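You operate a simulated robot arm through the tools that you are given. There is no shell and no other tool.

You run a simulated robot arm. Do the job below in one go: nothing can be reset, and whatever is moved stays where it is left.

Task
Pack the cream candle and the peg tin by the tubs' labels and press both lids on.
Fine: candle into the tub marked CANDLES, tin into the tub marked TINS, both upright. Set down upright: cream candle, peg tin.

Only the result counts: the job must be done as asked and must still hold three seconds after the hand-in. Knocking over, shifting, dropping, spilling or breaking anything else fails it. A push-on lid holds only when it is set on centred and level and pressed home; a screw cap is set on level and turned clockwise until tight.

Robot
A 6-joint arm with a two-finger parallel gripper, fixed in place. Base frame: the origin is at the foot of the arm, x ahead of it, y to its left, z up; the work surface is at about z = 780. Lengths are in mm, angles in rad, forces in N, time in s.
Its first joint turns from -2.897 to 2.897 rad. Payload 3.43 kg.
Tool frame: the origin (TCP) lies between the finger pads and is the grasp point; the fingertips stand 34 mm ahead of it; z points along the fingers, y is the line along which they close. Largest opening 128 mm; finger width 24, thickness 12; the body of the gripper, 48 by 130 mm, starts 96 mm behind the TCP.
Orientation is that of the tool frame in the base frame, as a unit quaternion [x, y, z, w]. With the fingers straight down and closing along the base's y, the tool's x points along the base's -x, its y along +y and its z along -z.

Tools
- The arm moves only by the tool send_rows. Its argument "moves" is a list of rows, each a list of 3 entries, a list of its own where there are three numbers: the opening in per cent of the stroke, from 0 (shut) to 100 (fully open), then the shift along the tool's x, y, z in mm, then the turn, a rotation vector about the tool's x, y, z in rad. In form: [[fingers, [dx, dy, dz], [rx, ry, rz]], ...]. A call has 1 to 20 rows; each row shifts and turns the commanded pose from where the row before left it, along the tool's axes as they then stand. Rows are played at 5 a second. More than 50 mm and 0.15 rad between two rows, or a gripper value outside its range, and nothing of the call is played. Where a pose cannot be reached the arm comes as near as it can. A force on the tool above 90 N (or 10 N above the force at the start of the call, whichever is more), or a blocked arm, ends the call early, and 0.2 s more pass. The fingers move at their own pace (about 153 mm/s each) and stop on an object; they squeeze with about 43 N. The grip force told is the motor's: it shows also when the fingers shut on nothing. Time passes only in rows, and 0.2 s behind the last, so rows that do not move let the fingers close. The reply holds the time, the measured pose of the TCP, the force on the tool along the base axes, the opening and the grip force, in the units named above and with some noise, with the torque about the TCP (base axes, N m) and any sound that the robot's microphone picked up, and new pictures: "pictures" is both (left out), scene, wrist or none.
- Cameras (640 x 400 px; columns grow to the right, rows downward): "scene" is fixed at [50.3, -498.8, 1511.6]; the picture's right is [0.20, -0.98, 0.00], its down [-0.59, -0.12, -0.80] and it looks along [0.78, 0.16, -0.60] (base axes); focal length 353 px, centre (320, 200). "wrist" rides on the gripper at [76, -11, -160] in the tool frame; the picture's right is [0.15, 0.99, 0.00], its down [-0.88, 0.13, -0.46] and it looks along [-0.45, 0.07, 0.89] (tool axes); focal length 234 px, centre (320, 200). There is no depth. A picture from a camera that has moved, and an enlarged one, comes with that camera's place and axes in the base frame and with its lens.
- zoom(camera, box): a new picture of the part [left, top, right, bottom] of that camera's present view, enlarged. The clock stands still meanwhile.
- close_job(): hands the job in; it is judged then, once.

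Nothing tells you positions but the pictures and the camera data. Unless the task says otherwise, let go and move clear before handing in.

The tools are called after "Emit:" as a command line: name --argument value ..., lists and objects as JSON in quotes. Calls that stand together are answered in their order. send_rows: Moves the arm, as the interface text tells. Its arguments: {"type":"object","properties":{"moves":{"type":"array","items":{"type":"array"}},"pictures":{"type":"string","enum":["both","scene","wrist","none"]}},"required":["moves"]} The other tools are called the same way: zoom (camera, box) takes an enlarged picture of a part of a camera's view; close_job () hands the job in.

At the start:

```text
time_s: 0.0
tool_pos: [670.1, 129.0, 1100.2]
tool_rot: [-0.001, 1.0, 0.0, -0.001]
force: [0.0, 0.4, -0.1]
moment: [-0.01, 0.02, 0.03]
width: 127.9
finger_force: 0.1
```

scene: 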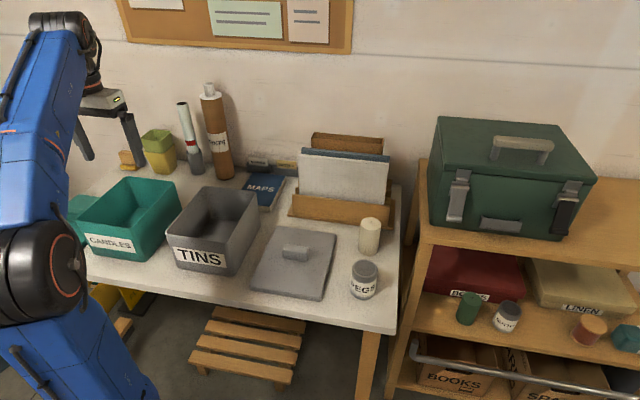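
wrist: 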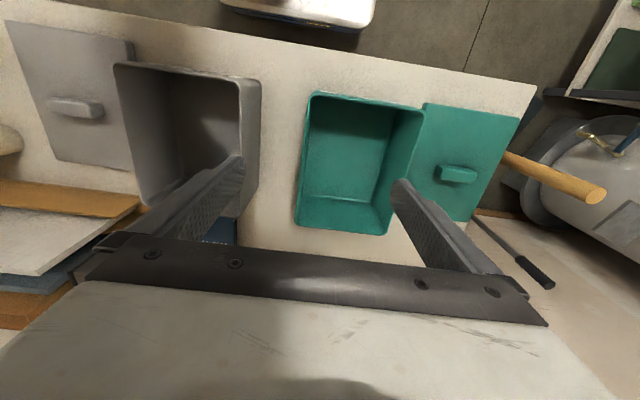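

I see the work table with a teal tub (CANDLES), a grey tub (TINS), a grey lid, the cream candle and the peg tin on the right end; the teal lid lies at the left end. I'll take enlarged views first to work out positions.

Emit:
zoom --camera "scene" --box '[60, 160, 260, 285]'

Emit:
zoom --camera "scene" --box '[240, 180, 420, 310]'

Emit:
zoom --camera "wrist" --box '[0, 0, 320, 200]'

Emit:
zoom --camera "wrist" --box '[280, 60, 540, 260]'

```text
3.20 times, centred on (160, 222) of scene
camera zoom: at [50.3, -498.8, 1511.6], right [0.2, -0.98, 0.0], down [-0.59, -0.12, -0.8], along [0.78, 0.16, -0.6], focal length 1130 px, centre (832, 128)
```

zoom: 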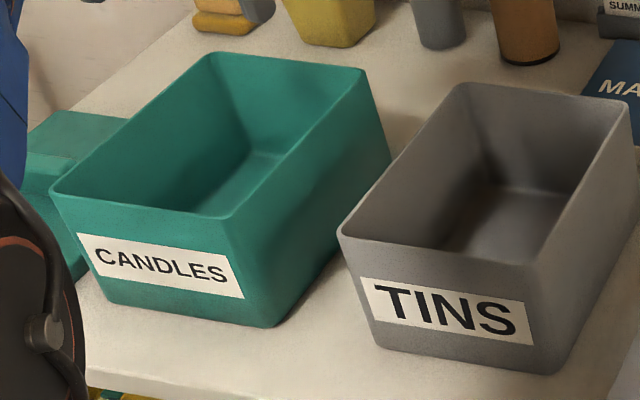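

```text
3.08 times, centred on (330, 245) of scene
camera zoom: at [50.3, -498.8, 1511.6], right [0.2, -0.98, 0.0], down [-0.59, -0.12, -0.8], along [0.78, 0.16, -0.6], focal length 1086 px, centre (289, 62)
```

zoom: 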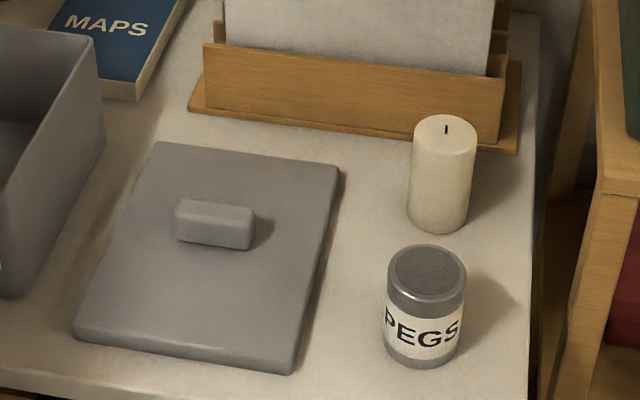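

```text
2.00 times, centred on (160, 100) of wrist
camera zoom: at [594.7, 118.0, 1259.5], right [-0.15, 0.99, 0.0], down [0.88, 0.13, 0.46], along [0.45, 0.07, -0.89], focal length 468 px, centre (640, 400)
```

zoom: 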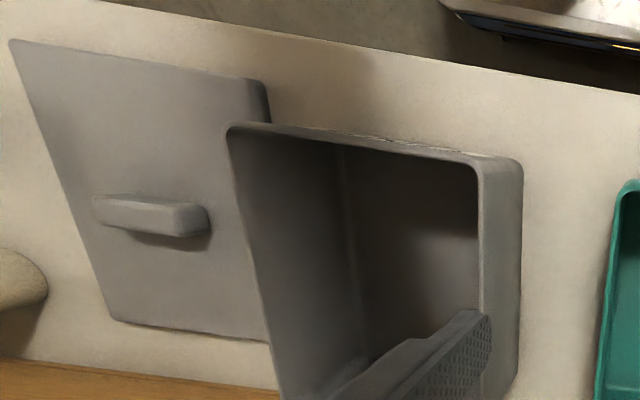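

```text
2.00 times, centred on (410, 160) of wrist
camera zoom: at [594.7, 118.0, 1259.5], right [-0.15, 0.99, 0.0], down [0.88, 0.13, 0.46], along [0.45, 0.07, -0.89], focal length 468 px, centre (140, 280)
```

zoom: 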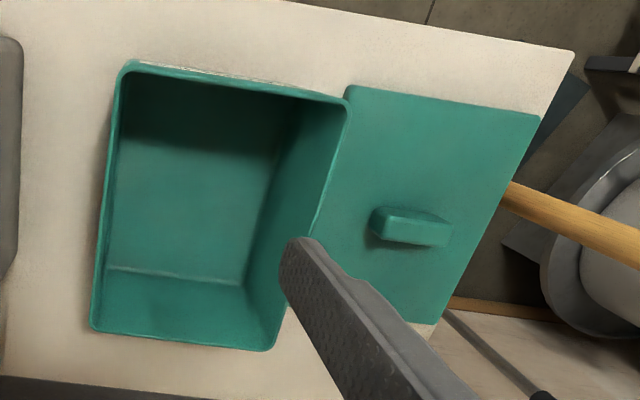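

The tubs stand at about x 610–825 (CANDLES around y 185, TINS around y −70). The candle is at about (800, −490), the tin at about (644, −491), and the lids at about y −300 (grey) and y +410 (teal). Before moving I'll look at the shelf and rack on the right, which are possible obstacles.

Emit:
zoom --camera "scene" --box '[280, 90, 480, 310]'

Emit:
zoom --camera "scene" --box '[40, 60, 300, 220]'

```text
1.82 times, centred on (380, 200) of scene
camera zoom: at [50.3, -498.8, 1511.6], right [0.2, -0.98, 0.0], down [-0.59, -0.12, -0.8], along [0.78, 0.16, -0.6], focal length 642 px, centre (211, 200)
```

zoom: 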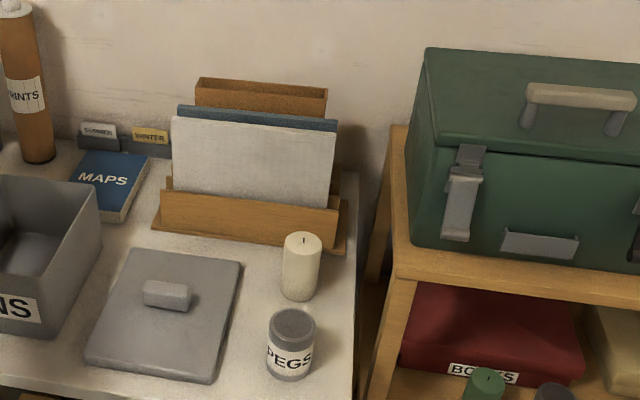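

```text
2.46 times, centred on (170, 140) of scene
camera zoom: at [50.3, -498.8, 1511.6], right [0.2, -0.98, 0.0], down [-0.59, -0.12, -0.8], along [0.78, 0.16, -0.6], focal length 869 px, centre (689, 348)
```

zoom: 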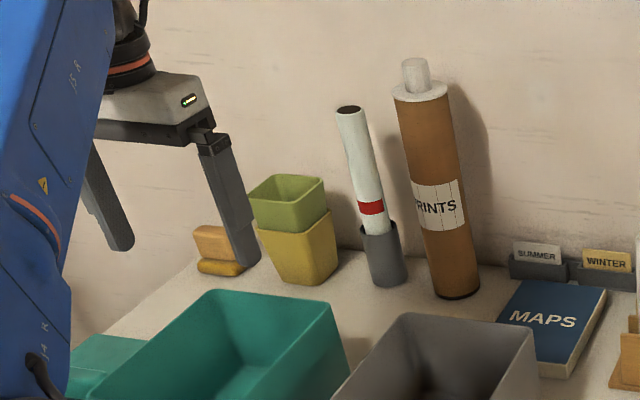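

The rack and shelf lie outside the planned path: the rack front is at about x 895 and the shelf is beyond y −610. I'll move high across to hover over the tin and candle for a close look.

Emit:
send_rows --moves '[[70, [2, -40, 0], [0, 0, 0]], [70, [2, -48, 0], [0, 0, 0]], [70, [2, -48, 0], [0, 0, 0]], [70, [2, -48, 0], [0, 0, 0]], [70, [2, -48, 0], [0, 0, 0]], [70, [2, -48, 0], [0, 0, 0]], [70, [2, -48, 0], [0, 0, 0]], [70, [2, -48, 0], [0, 0, 0]], [70, [2, -48, 0], [0, 0, 0]], [70, [2, -48, 0], [0, 0, 0]], [70, [2, -48, 0], [0, 0, 0]], [70, [2, -48, 0], [0, 0, 0]], [70, [2, -40, 0], [0, 0, 0]], [70, [0, -12, 0], [0, 0, 0]], [70, [0, 0, 0], [0, 0, 0]]]'

```text
time_s: 3.2
tool_pos: [641.7, -492.3, 1101.3]
tool_rot: [0.001, 1.0, 0.0, -0.001]
force: [0.1, -0.9, 0.9]
moment: [0.03, 0.03, -0.06]
width: 89.4
finger_force: 0.0
camera wrist: at [566.7, -501.9, 1260.0], right [-0.15, 0.99, 0.0], down [0.88, 0.13, 0.46], along [0.45, 0.07, -0.89], focal length 234 px, centre (320, 200)
```

scene: 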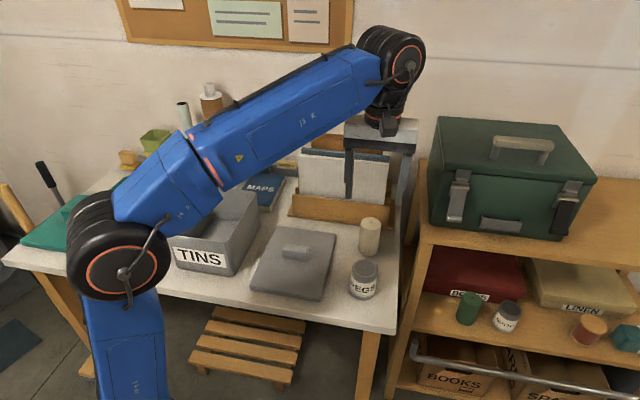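
wrist: 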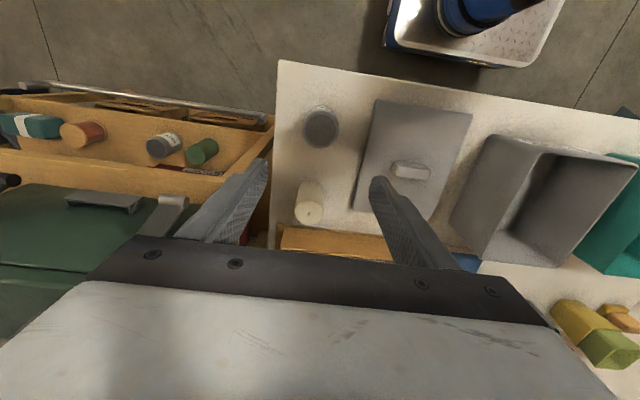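

The hand hovers over the right-hand end, with tin and candle both visible between the fingers. I'll enlarge to refine their positions.

Emit:
zoom --camera "wrist" --box '[270, 90, 370, 240]'

Emit:
zoom --camera "wrist" --box '[340, 80, 500, 240]'

Emit:
zoom --camera "wrist" --box '[440, 110, 640, 280]'

Emit:
zoom --camera "scene" --box '[0, 150, 260, 310]'

```text
2.67 times, centred on (320, 165) of wrist
camera zoom: at [566.7, -501.9, 1260.0], right [-0.15, 0.99, 0.0], down [0.88, 0.13, 0.46], along [0.45, 0.07, -0.89], focal length 624 px, centre (320, 293)
```

zoom: 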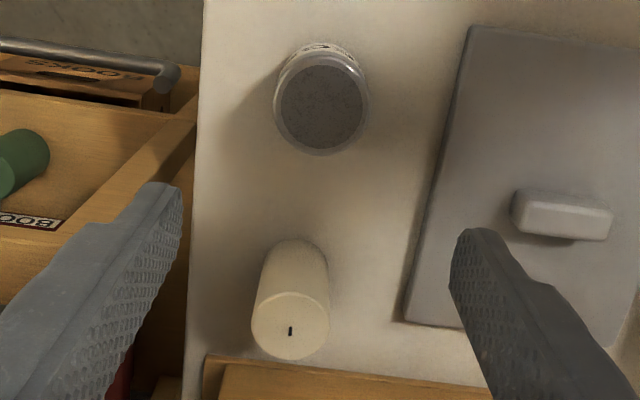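

```text
2.50 times, centred on (420, 160) of wrist
camera zoom: at [566.7, -501.9, 1260.0], right [-0.15, 0.99, 0.0], down [0.88, 0.13, 0.46], along [0.45, 0.07, -0.89], focal length 585 px, centre (70, 300)
```

zoom: 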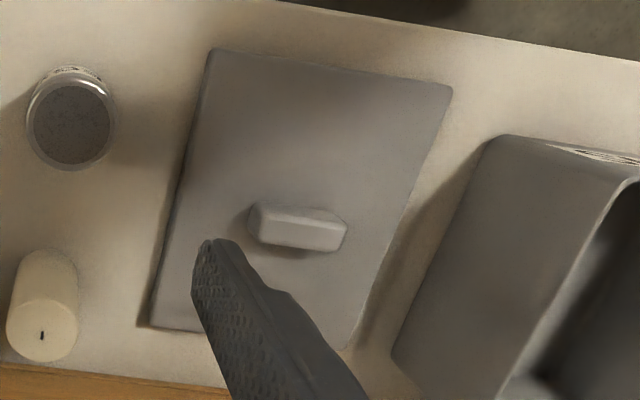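

```text
2.35 times, centred on (540, 195) of wrist
camera zoom: at [566.7, -501.9, 1260.0], right [-0.15, 0.99, 0.0], down [0.88, 0.13, 0.46], along [0.45, 0.07, -0.89], focal length 551 px, centre (-198, 212)
```

zoom: 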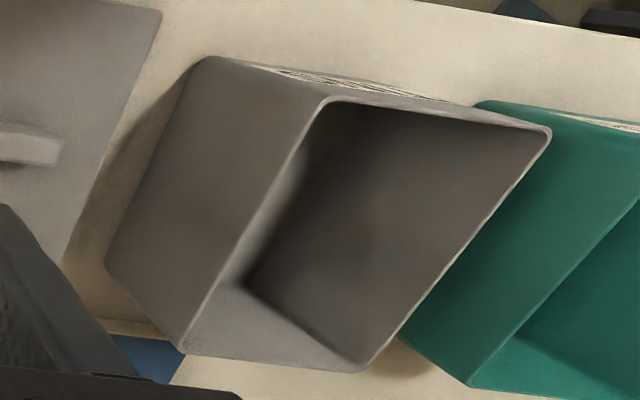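

```text
2.46 times, centred on (130, 230) of scene
camera zoom: at [50.3, -498.8, 1511.6], right [0.2, -0.98, 0.0], down [-0.59, -0.12, -0.8], along [0.78, 0.16, -0.6], focal length 869 px, centre (788, 126)
```

zoom: 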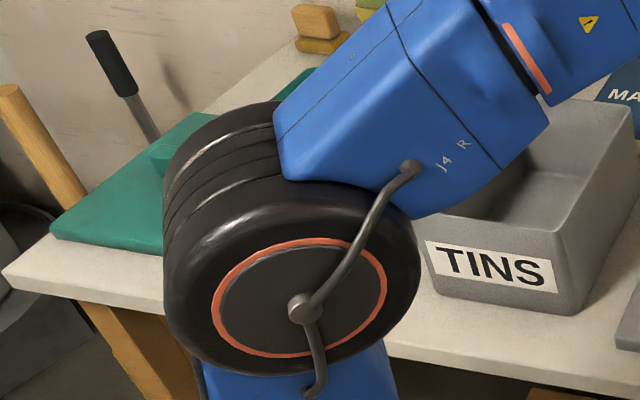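

The tin is at about (639, −490) with its top near z 871, and the candle at about (788, −489) with its top near z 880. I'll descend partway over the tin to check the alignment.

Emit:
send_rows --moves '[[70, [1.2, 1.3, 35], [0, 0, 0]], [70, [1, 1.3, 40], [0, 0, 0]], [70, [0, 0, 40], [0, 0, 0]], [70, [0, 0, 26], [0, 0, 0]], [70, [0, 0, 0], [0, 0, 0]]]'

```text
time_s: 4.4
tool_pos: [645.1, -489.8, 958.0]
tool_rot: [0.0, 1.0, 0.001, 0.0]
force: [-0.5, 0.2, 0.5]
moment: [-0.02, 0.03, 0.03]
width: 89.8
finger_force: 0.1
camera wrist: at [568.2, -500.3, 1118.2], right [-0.15, 0.99, 0.0], down [0.88, 0.13, 0.46], along [0.45, 0.07, -0.89], focal length 234 px, centre (320, 200)
```

scene: 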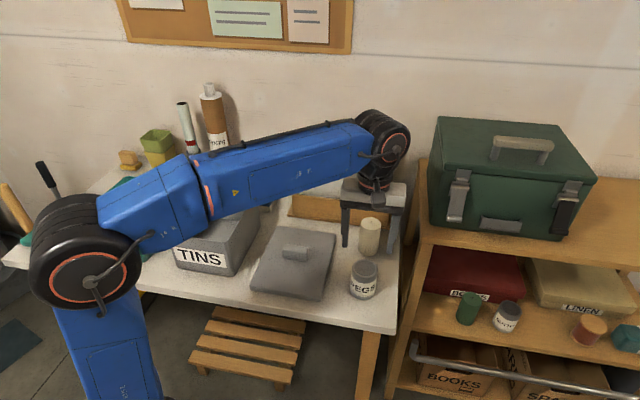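
wrist: 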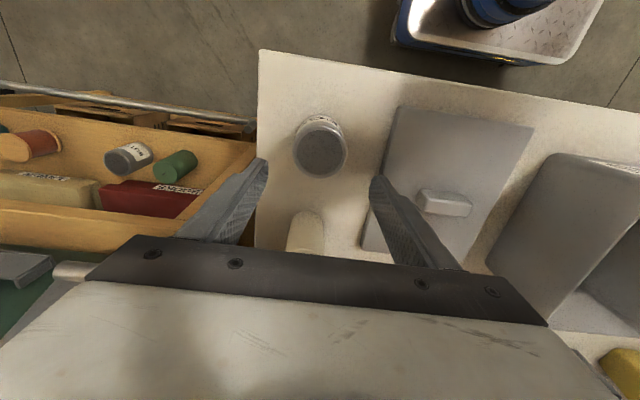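

Emit:
zoom --camera "wrist" --box '[270, 90, 370, 240]'

Emit:
zoom --camera "scene" --box '[320, 160, 440, 310]'

```text
2.67 times, centred on (320, 165) of wrist
camera zoom: at [568.2, -500.3, 1118.2], right [-0.15, 0.99, 0.0], down [0.88, 0.13, 0.46], along [0.45, 0.07, -0.89], focal length 624 px, centre (320, 293)
```

zoom: 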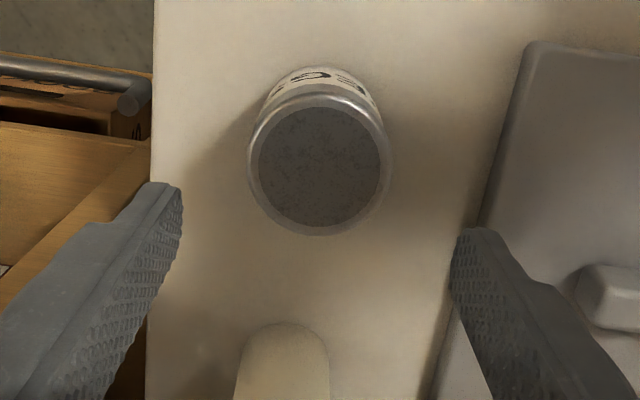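

```text
2.67 times, centred on (380, 235) of scene
camera zoom: at [50.3, -498.8, 1511.6], right [0.2, -0.98, 0.0], down [-0.59, -0.12, -0.8], along [0.78, 0.16, -0.6], focal length 942 px, centre (160, 107)
```

zoom: 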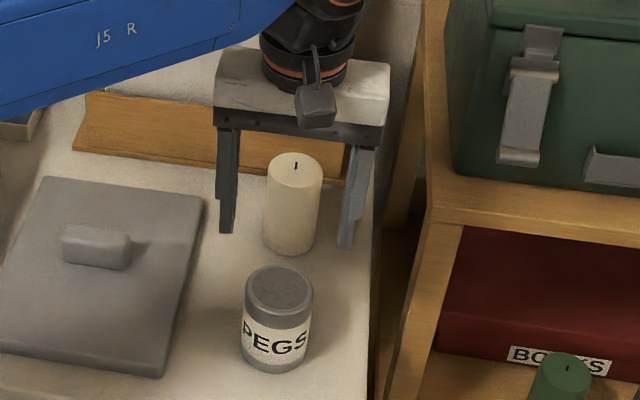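

The tin sits about 7 mm nearer the base than the tool axis. I'll let the arm settle for a moment and read the pose again before correcting.

Emit:
send_rows --moves '[[70, [0, 0, 0], [0, 0, 0]], [70, [0, 0, 0], [0, 0, 0]]]' --pictures "none"

Emit:
send_rows --moves '[[70, [0, 0, 0], [0, 0, 0]]]' --pictures "none"

```text
time_s: 5.0
tool_pos: [644.1, -488.1, 960.2]
tool_rot: [0.001, 1.0, 0.001, 0.0]
force: [0.5, -0.5, 0.5]
moment: [0.01, 0.02, 0.0]
width: 90.0
finger_force: 0.1
```

```text
time_s: 5.4
tool_pos: [643.2, -489.2, 958.4]
tool_rot: [0.0, 1.0, 0.0, -0.001]
force: [-0.5, 0.3, 1.6]
moment: [0.01, -0.02, 0.01]
width: 89.6
finger_force: 0.1
```

Readings settle around (644, −489, 959). I'll shift 7 mm toward the base, then descend over the tin and grip it.

Emit:
send_rows --moves '[[70, [7, -0.6, 0], [0, 0, 0]], [70, [0, 0, 30], [0, 0, 0]], [70, [0, 0, 30], [0, 0, 0]], [70, [0, 0, 30], [0, 0, 0]], [70, [0, 0, 20], [0, 0, 0]], [70, [0, 0, 0], [0, 0, 0]]]'

```text
time_s: 6.8
tool_pos: [635.5, -489.7, 850.5]
tool_rot: [0.0, 1.0, 0.0, 0.0]
force: [0.2, 0.1, 0.2]
moment: [0.02, 0.0, -0.03]
width: 89.5
finger_force: 0.0
camera wrist: at [559.7, -500.6, 1009.7], right [-0.15, 0.99, 0.0], down [0.88, 0.13, 0.46], along [0.45, 0.07, -0.89], focal length 234 px, centre (320, 200)
```

scene: 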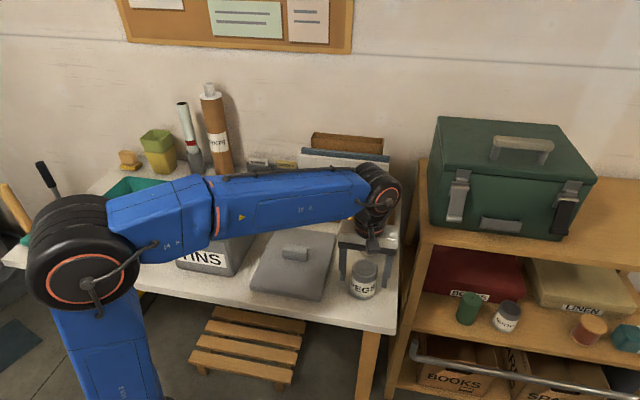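
wrist: 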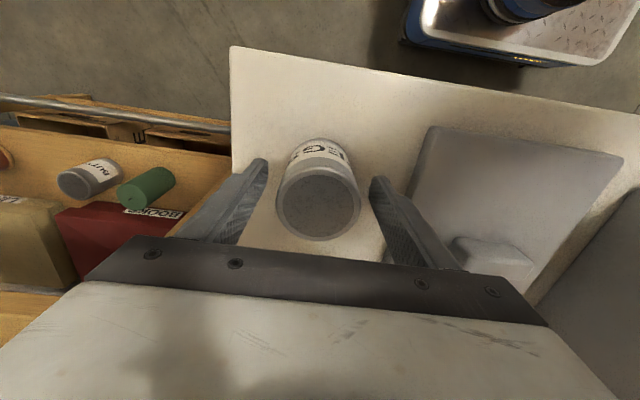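

The tin is centred between the fingers, so I'll close on it.

Emit:
send_rows --moves '[[20, [0, 0, 0], [0, 0, 0]], [20, [0, 0, 0], [0, 0, 0]], [20, [0, 0, 0], [0, 0, 0]], [20, [0, 0, 0], [0, 0, 0]]]'

```text
time_s: 7.8
tool_pos: [634.8, -490.5, 851.6]
tool_rot: [0.001, 1.0, 0.0, 0.0]
force: [0.2, -0.6, 0.4]
moment: [-0.1, -0.02, -0.04]
width: 61.2
finger_force: 43.1
camera wrist: at [559.7, -500.7, 1009.9], right [-0.15, 0.99, 0.0], down [0.88, 0.13, 0.46], along [0.45, 0.07, -0.89], focal length 234 px, centre (320, 200)
```

scene: 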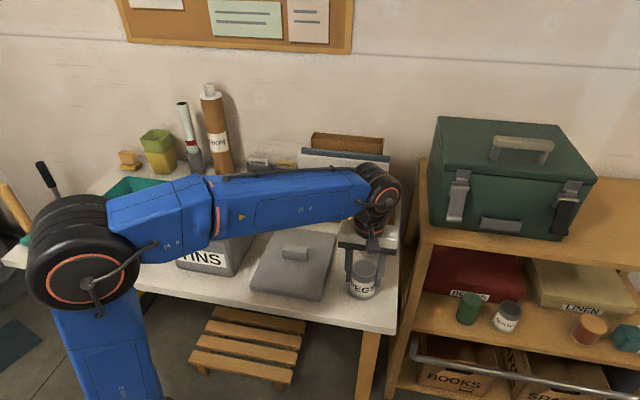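
wrist: 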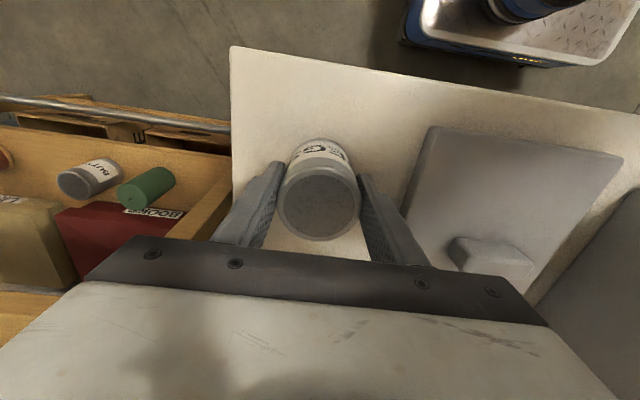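

The tin is held (width 61 mm, grip 43 N). I'll lift it straight up, then carry it high to above the TINS tub.

Emit:
send_rows --moves '[[20, [0, 0, -15], [0, 0, 0]], [20, [0, 0, -35], [0, 0, 0]], [20, [0, 0, -45], [0, 0, 0]], [20, [0, 0, -45], [0, 0, 0]], [20, [0, 0, -45], [0, 0, 0]], [20, [0, 0, -25], [0, 0, 0]], [20, [-4, 20, 0], [0, 0, 0]], [20, [-8, 40, 0], [0, 0, 0]], [20, [-8, 42, 0], [0, 0, 0]], [20, [-8, 42, 0], [0, 0, 0]], [20, [-8, 42, 0], [0, 0, 0]], [20, [-8, 42, 0], [0, 0, 0]], [20, [-8, 42, 0], [0, 0, 0]], [20, [-8, 42, 0], [0, 0, 0]], [20, [-8, 42, 0], [0, 0, 0]], [20, [-8, 40, 0], [0, 0, 0]], [20, [-4, 20, 0], [0, 0, 0]], [20, [0, 0, 0], [0, 0, 0]], [20, [0, 0, 0], [0, 0, 0]]]'

```text
time_s: 11.8
tool_pos: [713.9, -73.9, 1057.3]
tool_rot: [0.0, 1.0, 0.0, 0.0]
force: [-0.1, -0.1, -2.4]
moment: [0.0, -0.01, 0.04]
width: 61.2
finger_force: 43.1
camera wrist: at [639.1, -84.1, 1217.3], right [-0.15, 0.99, 0.0], down [0.88, 0.13, 0.46], along [0.45, 0.07, -0.89], focal length 234 px, centre (320, 200)
```

scene: 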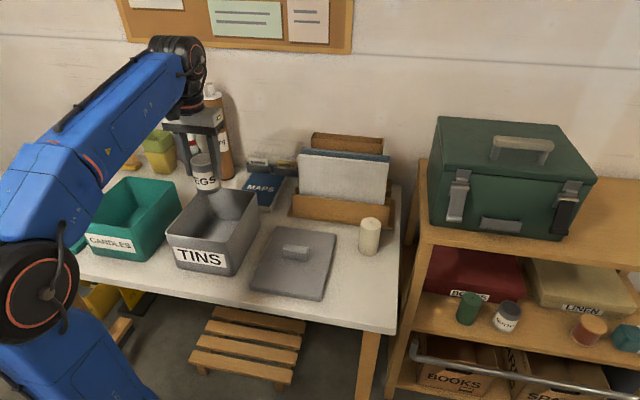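
wrist: 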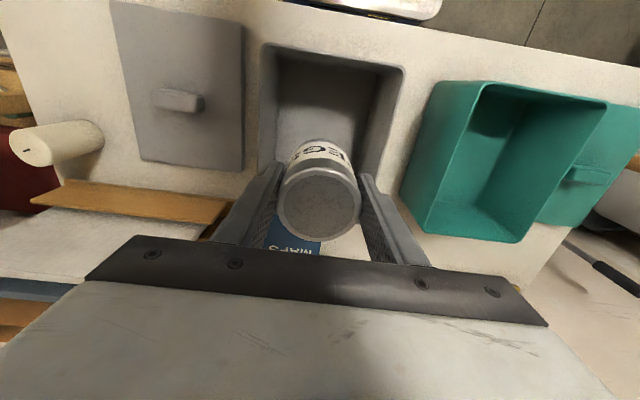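

The tin hangs over the grey tub. I'll enlarge the view to measure the tub's rim.

Emit:
zoom --camera "wrist" --box '[230, 20, 430, 145]'

Emit:
zoom --camera "wrist" --box '[230, 120, 430, 245]'

Emit:
zoom --camera "scene" --box '[140, 110, 300, 290]'

Emit:
zoom --camera "wrist" --box '[100, 0, 260, 180]'

Emit:
zoom --camera "wrist" --box '[390, 60, 630, 250]'

```text
3.20 times, centred on (330, 82) of wrist
camera zoom: at [639.1, -84.1, 1217.3], right [-0.15, 0.99, 0.0], down [0.88, 0.13, 0.46], along [0.45, 0.07, -0.89], focal length 749 px, centre (288, 576)
```

zoom: 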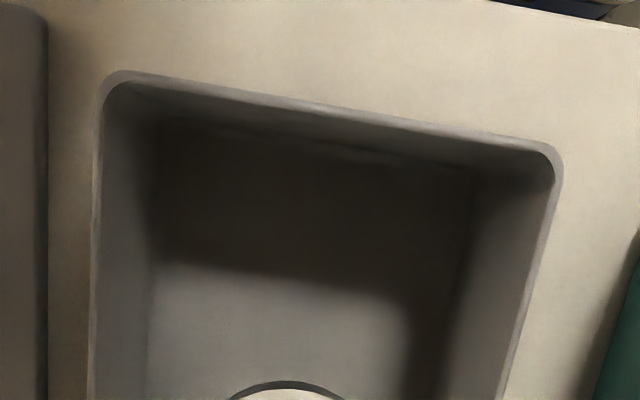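

```text
3.20 times, centred on (330, 182) of wrist
camera zoom: at [639.1, -84.1, 1217.3], right [-0.15, 0.99, 0.0], down [0.88, 0.13, 0.46], along [0.45, 0.07, -0.89], focal length 749 px, centre (288, 256)
```

zoom: 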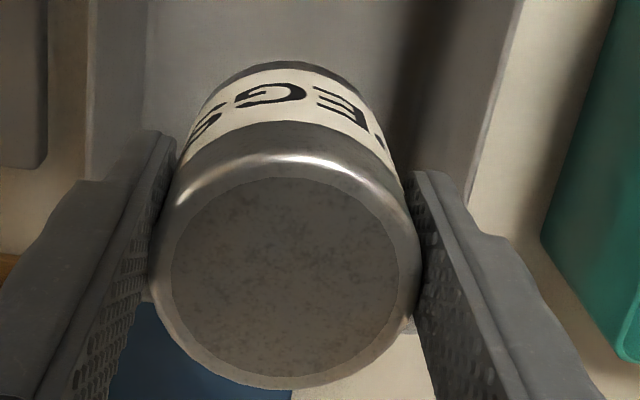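

```text
2.22 times, centred on (220, 200) of scene
camera zoom: at [50.3, -498.8, 1511.6], right [0.2, -0.98, 0.0], down [-0.59, -0.12, -0.8], along [0.78, 0.16, -0.6], focal length 785 px, centre (542, 200)
```

zoom: 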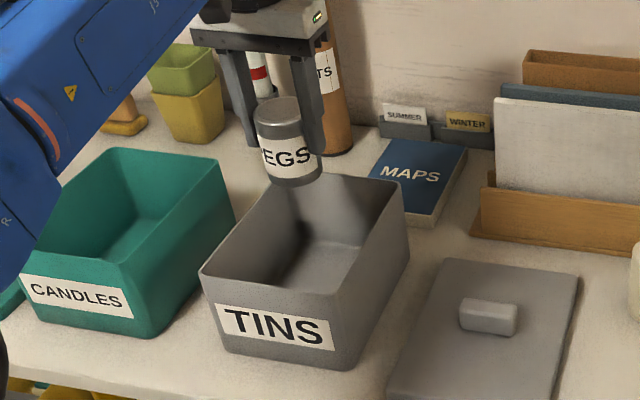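

```text
2.22 times, centred on (180, 90) of wrist
camera zoom: at [639.1, -84.1, 1217.3], right [-0.15, 0.99, 0.0], down [0.88, 0.13, 0.46], along [0.45, 0.07, -0.89], focal length 520 px, centre (631, 444)
```

zoom: 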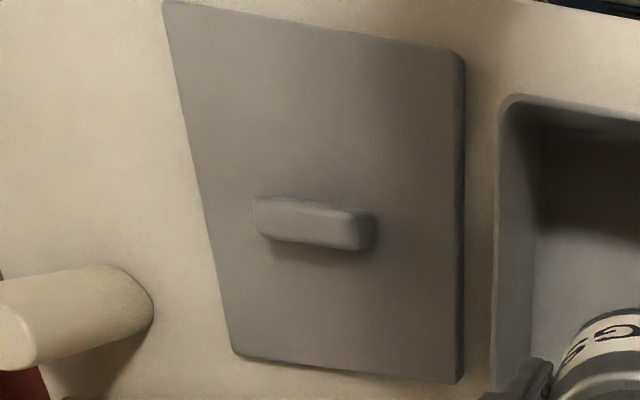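

```text
2.11 times, centred on (510, 155) of wrist
camera zoom: at [639.1, -84.1, 1217.3], right [-0.15, 0.99, 0.0], down [0.88, 0.13, 0.46], along [0.45, 0.07, -0.89], focal length 493 px, centre (-80, 295)
```

zoom: 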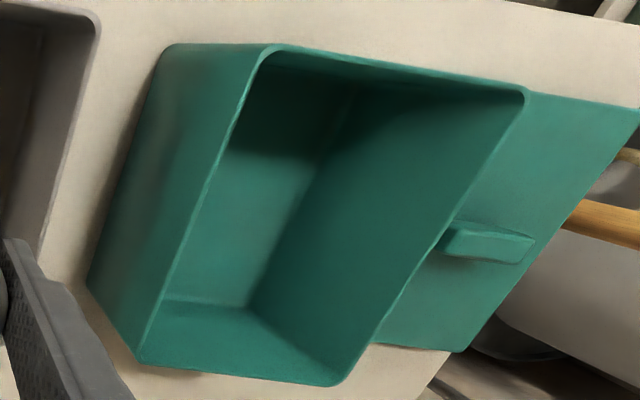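

The tub rim spans about x 611–826 and y −153 to +14, with its top near z 907. I'll nudge slightly to centre the tin and lower it to just above the tub floor.

Emit:
send_rows --moves '[[20, [-4, 4, 15], [0, 0, 0]], [20, [0, 0, 40], [0, 0, 0]], [20, [0, 0, 40], [0, 0, 0]], [20, [0, 0, 40], [0, 0, 0]], [20, [0, 0, 32], [0, 0, 0]], [20, [0, 0, 18], [0, 0, 0]], [20, [0, 0, 0], [0, 0, 0]]]'

```text
time_s: 13.4
tool_pos: [719.7, -71.1, 873.9]
tool_rot: [0.001, 1.0, 0.0, 0.0]
force: [0.1, -0.7, -3.5]
moment: [0.01, 0.02, 0.02]
width: 61.5
finger_force: 43.4
camera wrist: at [643.9, -81.7, 1032.6], right [-0.15, 0.99, 0.0], down [0.88, 0.13, 0.46], along [0.45, 0.07, -0.89], focal length 234 px, centre (320, 200)
```

scene: 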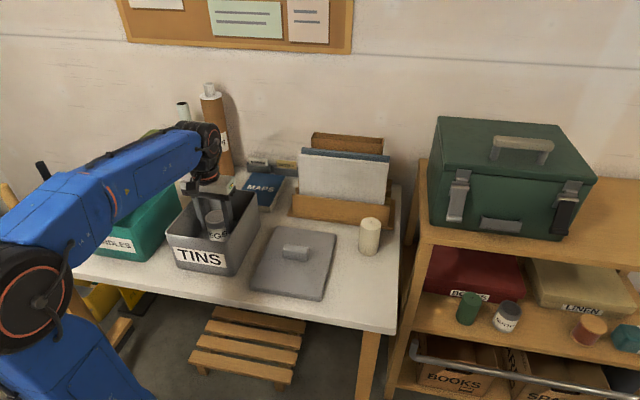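
wrist: 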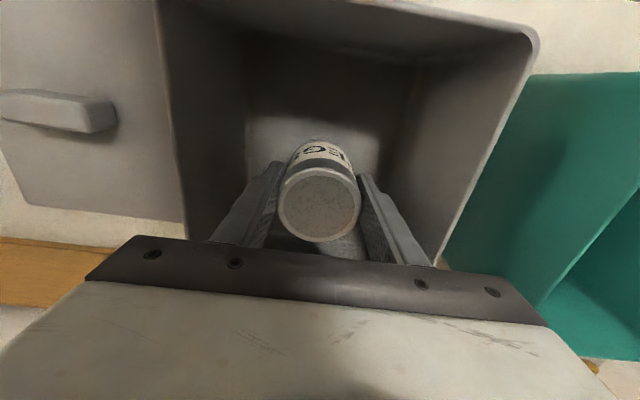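

The tin is inside the tub and clear of the walls. I'll lower in small steps and watch for the contact force.

Emit:
send_rows --moves '[[20, [0, 0, 4], [0, 0, 0]], [20, [0, 0, 4], [0, 0, 0]], [20, [0, 0, 3], [0, 0, 0]], [20, [0, 0, 0], [0, 0, 0]]]' --pictures "none"

Emit:
send_rows --moves '[[20, [0, 0, 2], [0, 0, 0]], [20, [0, 0, 1], [0, 0, 0]], [20, [0, 0, 0], [0, 0, 0]]]' --pictures "none"

```text
time_s: 14.4
tool_pos: [720.6, -71.1, 863.1]
tool_rot: [0.0, 1.0, 0.0, 0.0]
force: [-0.5, 0.3, -2.6]
moment: [0.03, 0.01, 0.02]
width: 61.4
finger_force: 43.2
```

```text
time_s: 15.2
tool_pos: [718.2, -69.4, 859.8]
tool_rot: [0.0, 1.0, -0.001, 0.001]
force: [0.3, -1.3, -2.6]
moment: [0.01, 0.05, -0.02]
width: 61.4
finger_force: 43.1
```

Emit:
send_rows --moves '[[20, [0, 0, 1.5], [0, 0, 0]], [20, [0, 0, 1], [0, 0, 0]], [20, [0, 0, 0], [0, 0, 0]]]' --pictures "none"

Emit:
send_rows --moves '[[20, [0, 0, 1], [0, 0, 0]], [20, [0, 0, 1], [0, 0, 0]], [20, [0, 0, 0], [0, 0, 0]]]' --pictures "none"

```text
time_s: 16.0
tool_pos: [718.8, -71.1, 857.6]
tool_rot: [0.0, 1.0, 0.0, 0.0]
force: [0.9, 0.6, -3.4]
moment: [0.01, 0.01, -0.01]
width: 61.4
finger_force: 42.6
```

```text
time_s: 16.8
tool_pos: [717.7, -71.6, 855.8]
tool_rot: [0.0, 1.0, 0.0, 0.0]
force: [0.1, 0.5, -1.6]
moment: [-0.05, -0.02, 0.0]
width: 61.3
finger_force: 43.0
```

I'm looking for the floor contact, with the TCP now at about z 855.8. I'll keep going in 1 mm steps.

Emit:
send_rows --moves '[[20, [0, 0, 1], [0, 0, 0]], [20, [0, 0, 0], [0, 0, 0]]]' --pictures "none"

Emit:
send_rows --moves '[[20, [0, 0, 1], [0, 0, 0]], [20, [0, 0, 0], [0, 0, 0]]]' --pictures "none"

```text
time_s: 17.4
tool_pos: [718.4, -72.6, 855.5]
tool_rot: [0.001, 1.0, 0.0, 0.002]
force: [0.6, 1.9, 13.1]
moment: [-0.06, 0.05, 0.01]
width: 61.1
finger_force: 42.6
```

```text
time_s: 18.0
tool_pos: [718.9, -71.7, 854.8]
tool_rot: [0.0, 1.0, 0.001, 0.001]
force: [-3.3, -2.8, 22.7]
moment: [0.16, 0.02, 0.06]
width: 61.3
finger_force: 42.7
```

The tin is on the tub floor (22 N upward). I'll ease off slightly, open the fingers to 90 mm and look.

Emit:
send_rows --moves '[[20, [0, 0, -1.3], [0, 0, 0]], [20, [0, 0, 0], [0, 0, 0]], [55, [0, 0, 0], [0, 0, 0]], [66, [0, 0, 0], [0, 0, 0]], [66, [0, 0, 0], [0, 0, 0]]]'

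```text
time_s: 19.2
tool_pos: [718.2, -70.3, 854.6]
tool_rot: [-0.001, 1.0, 0.0, 0.0]
force: [0.6, 1.1, 0.5]
moment: [0.0, 0.02, 0.01]
width: 84.7
finger_force: 0.1
camera wrist: at [642.9, -81.8, 1013.7], right [-0.15, 0.99, 0.0], down [0.88, 0.13, 0.46], along [0.45, 0.07, -0.89], focal length 234 px, centre (320, 200)
```

scene: 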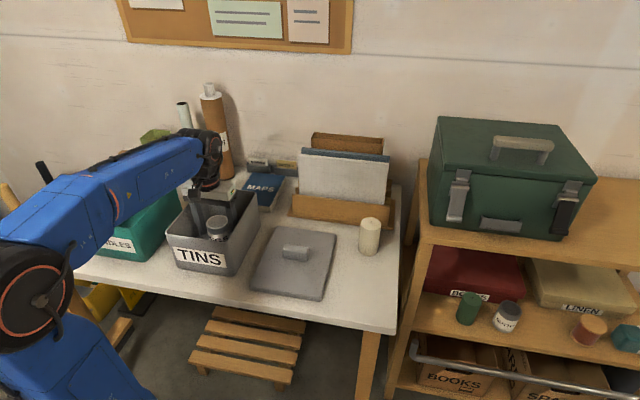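
wrist: 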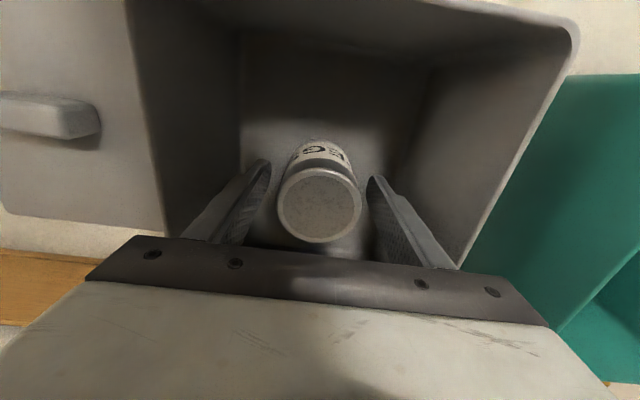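

The tin is released and standing upright. I'll rise straight up, then look down to check it and measure the tub.

Emit:
send_rows --moves '[[66, [0, 0, -20], [0, 0, 0]], [66, [0, 0, -40], [0, 0, 0]], [66, [0, 0, -45], [0, 0, 0]], [66, [0, 0, -45], [0, 0, 0]], [66, [0, 0, -45], [0, 0, 0]], [66, [0, 0, -45], [0, 0, 0]], [66, [0, 0, -20], [0, 0, 0]], [66, [0, 0, 0], [0, 0, 0]]]'

```text
time_s: 21.0
tool_pos: [717.9, -68.1, 1114.5]
tool_rot: [0.0, 1.0, -0.001, 0.0]
force: [0.5, -0.3, -0.3]
moment: [0.01, -0.01, 0.0]
width: 84.3
finger_force: 0.1
camera wrist: at [642.8, -79.1, 1273.5], right [-0.15, 0.99, 0.0], down [0.88, 0.13, 0.46], along [0.45, 0.07, -0.89], focal length 234 px, centre (320, 200)
```

scene: 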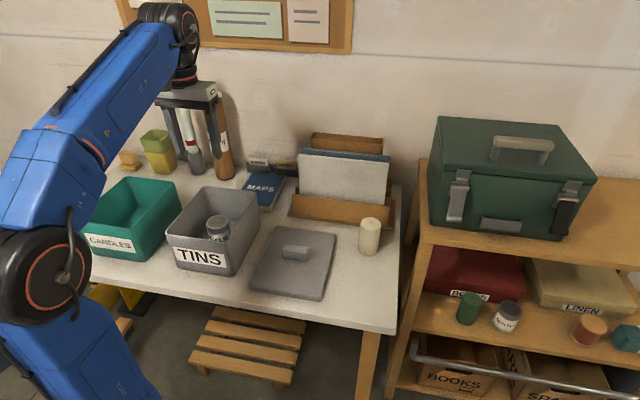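
wrist: 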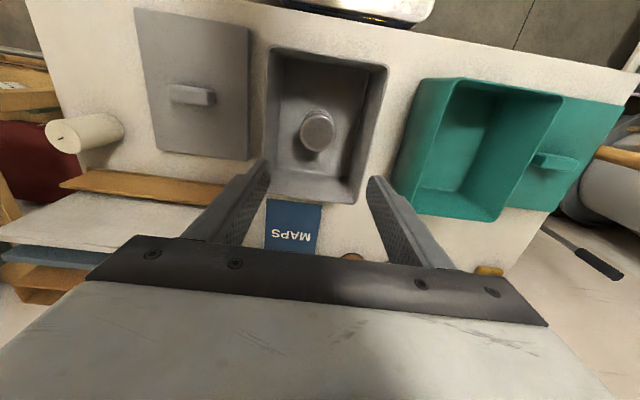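

Good view of the grey tub with the tin standing in it. I'll enlarge to measure the tub rim, the lids and their handles.

Emit:
zoom --camera "wrist" --box '[250, 30, 410, 210]'

Emit:
zoom --camera "wrist" --box '[120, 0, 280, 170]'

Emit:
zoom --camera "wrist" --box '[380, 60, 640, 230]'

Emit:
zoom --camera "scene" --box '[160, 180, 340, 310]'

```text
2.22 times, centred on (330, 120) of wrist
camera zoom: at [642.8, -79.1, 1273.5], right [-0.15, 0.99, 0.0], down [0.88, 0.13, 0.46], along [0.45, 0.07, -0.89], focal length 520 px, centre (298, 378)
```

zoom: 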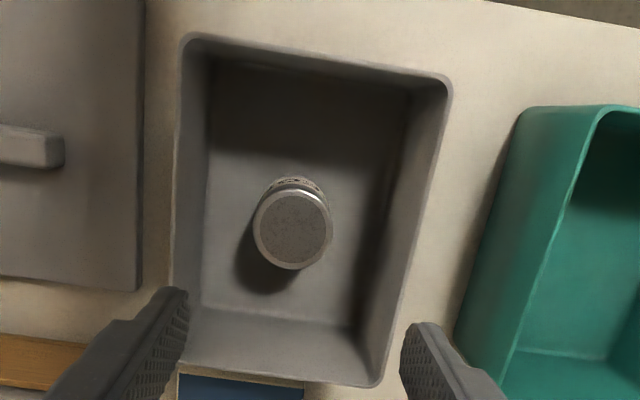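

```text
2.35 times, centred on (200, 85) of wrist
camera zoom: at [642.8, -79.1, 1273.5], right [-0.15, 0.99, 0.0], down [0.88, 0.13, 0.46], along [0.45, 0.07, -0.89], focal length 551 px, centre (602, 471)
```

zoom: 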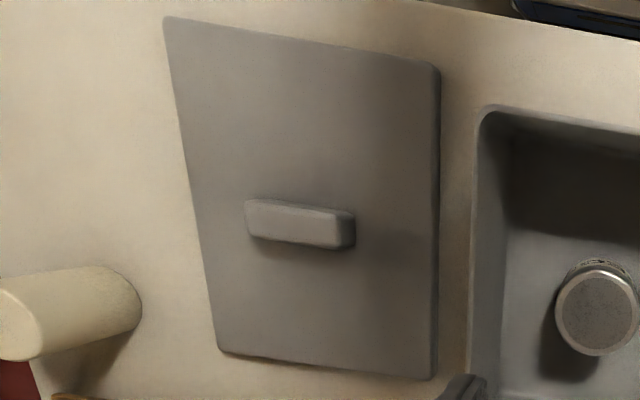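

```text
2.35 times, centred on (510, 145) of wrist
camera zoom: at [642.8, -79.1, 1273.5], right [-0.15, 0.99, 0.0], down [0.88, 0.13, 0.46], along [0.45, 0.07, -0.89], focal length 551 px, centre (-127, 329)
```

zoom: 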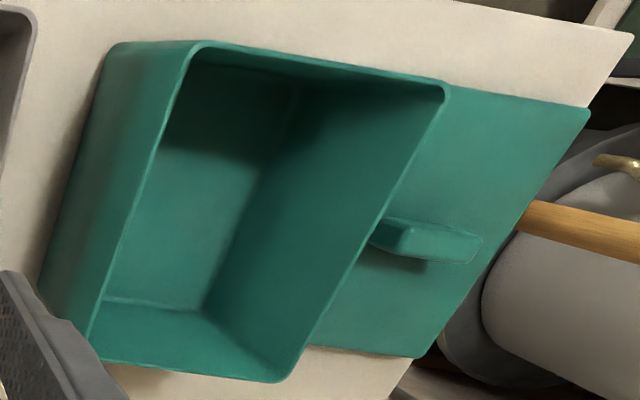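

```text
3.08 times, centred on (250, 245) of scene
camera zoom: at [50.3, -498.8, 1511.6], right [0.2, -0.98, 0.0], down [-0.59, -0.12, -0.8], along [0.78, 0.16, -0.6], focal length 1086 px, centre (535, 62)
```

zoom: 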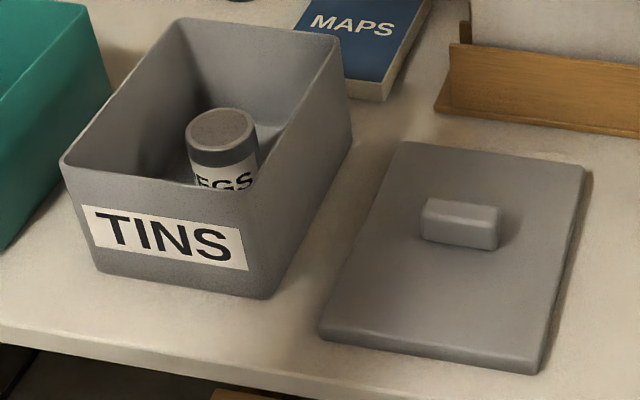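

The tin stands upright inside the grey tub. In the commanded frame the tub centre is about (722, −71) and the grey lid centre about (700, −301). Next I'll go to the candle at about (790, −489), stopping above it for a check.

Emit:
send_rows --moves '[[70, [-4.1, -25, 0], [0, 0, 0]], [70, [-7, -42, 0], [0, 0, 0]], [70, [-7, -42, 0], [0, 0, 0]], [70, [-7, -42, 0], [0, 0, 0]], [70, [-7, -42, 0], [0, 0, 0]], [70, [-7, -42, 0], [0, 0, 0]], [70, [-7, -42, 0], [0, 0, 0]], [70, [-7, -42, 0], [0, 0, 0]], [70, [-7, -42, 0], [0, 0, 0]], [70, [-7, -37, 20], [0, 0, 0]], [70, [-4, -20, 30], [0, 0, 0]], [70, [0, 0, 35], [0, 0, 0]], [70, [0, 0, 30], [0, 0, 0]], [70, [0, 0, 0], [0, 0, 0]], [70, [0, 0, 0], [0, 0, 0]]]'

```text
time_s: 24.2
tool_pos: [788.2, -492.8, 997.1]
tool_rot: [0.0, 1.0, 0.0, 0.0]
force: [-0.8, 0.1, -0.7]
moment: [0.02, -0.01, 0.02]
width: 89.6
finger_force: 0.0
camera wrist: at [712.5, -503.1, 1157.0], right [-0.15, 0.99, 0.0], down [0.88, 0.13, 0.46], along [0.45, 0.07, -0.89], focal length 234 px, centre (320, 200)
```

scene: 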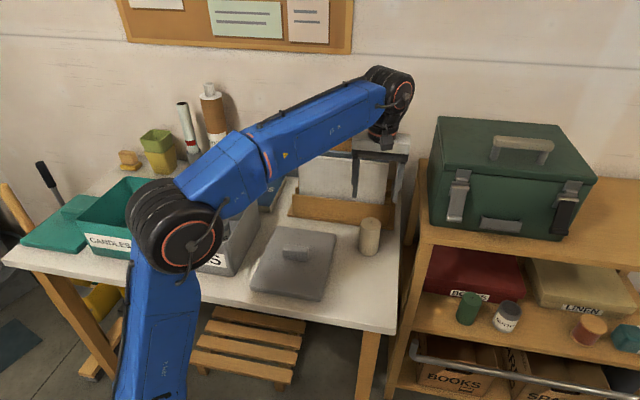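
wrist: 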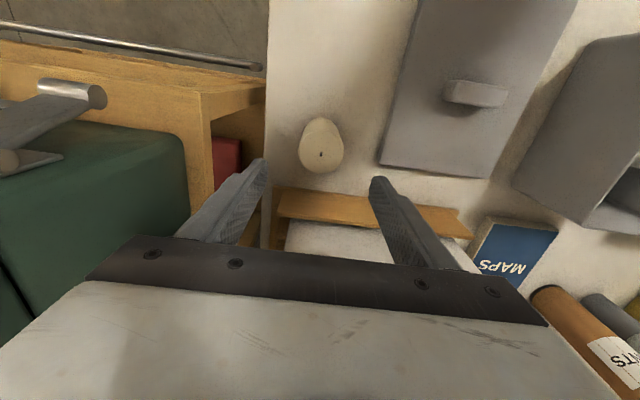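

Emit:
zoom --camera "wrist" --box '[270, 90, 370, 240]'

Emit:
send_rows --moves '[[70, [0, 0, 0], [0, 0, 0]]]' --pictures "none"

```text
2.67 times, centred on (320, 165) of wrist
camera zoom: at [712.5, -503.1, 1157.0], right [-0.15, 0.99, 0.0], down [0.88, 0.13, 0.46], along [0.45, 0.07, -0.89], focal length 624 px, centre (320, 293)
```

zoom: 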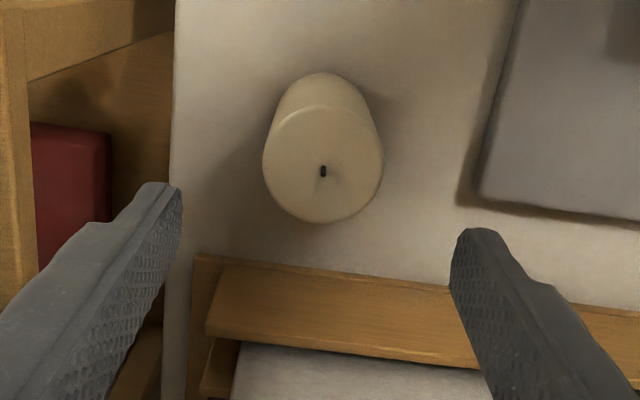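

```text
time_s: 24.6
tool_pos: [787.7, -491.9, 998.1]
tool_rot: [0.0, 1.0, 0.0, -0.001]
force: [-0.1, 0.5, 0.1]
moment: [-0.02, -0.01, 0.0]
width: 89.8
finger_force: 0.0
```

The candle is centred under the hand (within 2 mm). I'll lower over it, clear of the rack at x≥890, and check before closing.

Emit:
send_rows --moves '[[70, [0, 1.5, 30], [0, 0, 0]], [70, [0, 0, 35], [0, 0, 0]], [70, [0, 0, 35], [0, 0, 0]], [70, [0, 0, 30], [0, 0, 0]], [70, [0, 0, 18], [0, 0, 0]], [70, [0, 0, 0], [0, 0, 0]]]'

```text
time_s: 26.0
tool_pos: [790.6, -486.6, 850.6]
tool_rot: [-0.001, 1.0, 0.0, -0.001]
force: [-0.1, 0.2, 0.1]
moment: [0.04, 0.0, -0.01]
width: 89.5
finger_force: 0.1
camera wrist: at [713.3, -497.9, 1011.3], right [-0.15, 0.99, 0.0], down [0.88, 0.13, 0.46], along [0.45, 0.07, -0.89], focal length 234 px, centre (320, 200)
```

scene: 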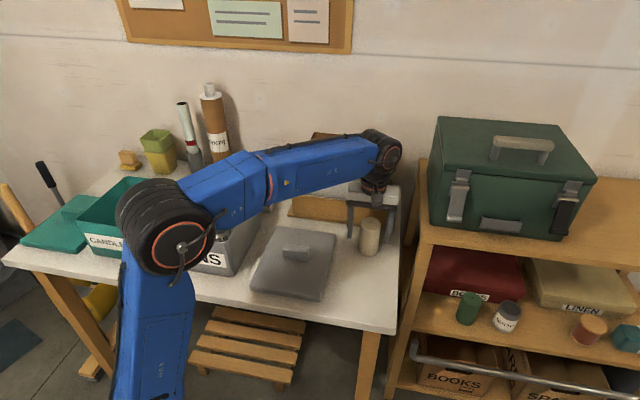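
wrist: 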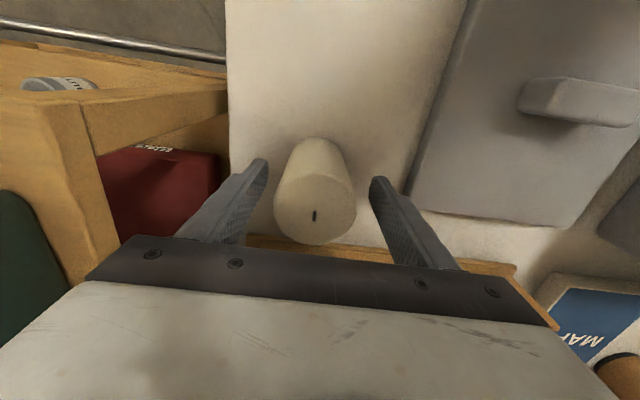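

The candle is about 3 mm toward −y of the finger centre, so I'll correct that and close.

Emit:
send_rows --moves '[[70, [0, -2.5, 0], [0, 0, 0]], [70, [0, 0, 0], [0, 0, 0]], [20, [0, 0, 0], [0, 0, 0]], [20, [0, 0, 0], [0, 0, 0]], [20, [0, 0, 0], [0, 0, 0]], [20, [0, 0, 0], [0, 0, 0]]]' --pictures "wrist"

```text
time_s: 27.4
tool_pos: [790.2, -489.5, 851.8]
tool_rot: [0.001, 1.0, 0.0, 0.0]
force: [-0.4, -1.0, 0.9]
moment: [-0.05, 0.01, 0.0]
width: 55.2
finger_force: 43.0
camera wrist: at [713.3, -501.1, 1011.6], right [-0.15, 0.99, 0.0], down [0.88, 0.13, 0.46], along [0.45, 0.07, -0.89], focal length 234 px, centre (320, 200)
```

wrist: 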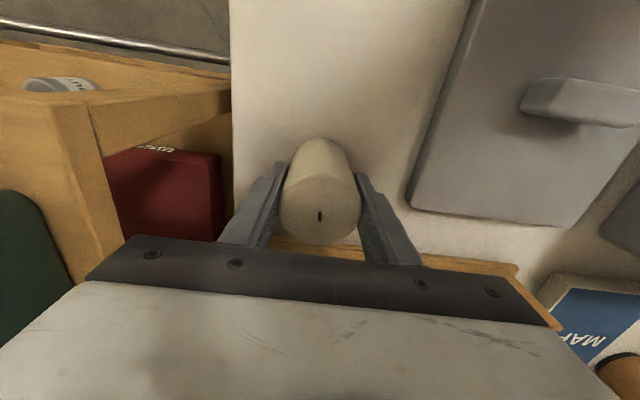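

The candle is gripped (55 mm). I'll lift it straight up, then carry it high over to the CANDLES tub.

Emit:
send_rows --moves '[[20, [0, 0, -15], [0, 0, 0]], [20, [0, 0, -35], [0, 0, 0]], [20, [0, 0, -45], [0, 0, 0]], [20, [0, 0, -45], [0, 0, 0]], [20, [0, 0, -45], [0, 0, 0]], [20, [0, 0, -23], [0, 0, 0]], [20, [2, 20, 0], [0, 0, 0]], [20, [4, 40, 0], [0, 0, 0]], [20, [4.5, 45, 0], [0, 0, 0]], [20, [4.5, 45, 0], [0, 0, 0]], [20, [4.5, 45, 0], [0, 0, 0]], [20, [4.5, 45, 0], [0, 0, 0]], [20, [4.5, 45, 0], [0, 0, 0]], [20, [4.5, 45, 0], [0, 0, 0]], [20, [4.5, 45, 0], [0, 0, 0]]]' --pictures "none"

Emit:
send_rows --moves '[[20, [4.5, 45, 0], [0, 0, 0]], [20, [4.5, 45, 0], [0, 0, 0]], [20, [4.5, 45, 0], [0, 0, 0]], [20, [4.5, 45, 0], [0, 0, 0]], [20, [4.5, 45, 0], [0, 0, 0]], [20, [4.5, 45, 0], [0, 0, 0]], [20, [4, 32, 0], [0, 0, 0]], [20, [4.5, 20, 0], [0, 0, 0]], [20, [0, 0, 0], [0, 0, 0]], [20, [0, 0, 0], [0, 0, 0]]]'

```text
time_s: 30.6
tool_pos: [756.6, -113.3, 1058.5]
tool_rot: [0.002, 1.0, 0.0, 0.0]
force: [0.5, 0.5, -2.4]
moment: [0.01, 0.03, 0.04]
width: 55.1
finger_force: 42.7
```

```text
time_s: 32.8
tool_pos: [717.6, 207.8, 1059.2]
tool_rot: [0.0, 1.0, 0.001, 0.0]
force: [-0.5, -0.6, -2.6]
moment: [0.01, -0.01, -0.01]
width: 55.2
finger_force: 43.6
camera wrist: at [641.9, 196.4, 1219.3], right [-0.15, 0.99, 0.0], down [0.88, 0.13, 0.46], along [0.45, 0.07, -0.89], focal length 234 px, centre (320, 200)
```

scene: 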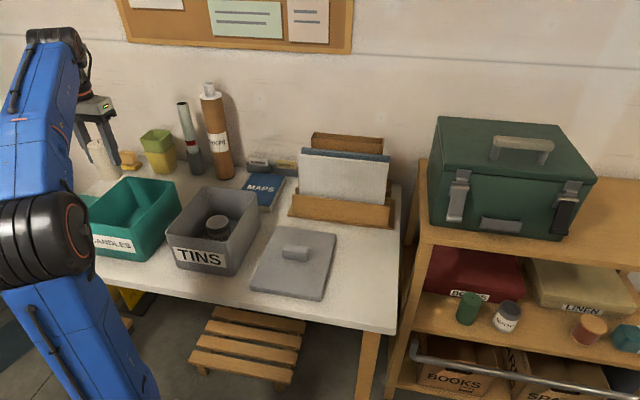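
wrist: 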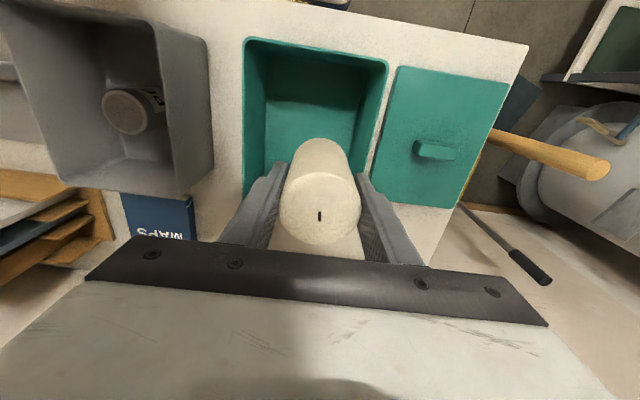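

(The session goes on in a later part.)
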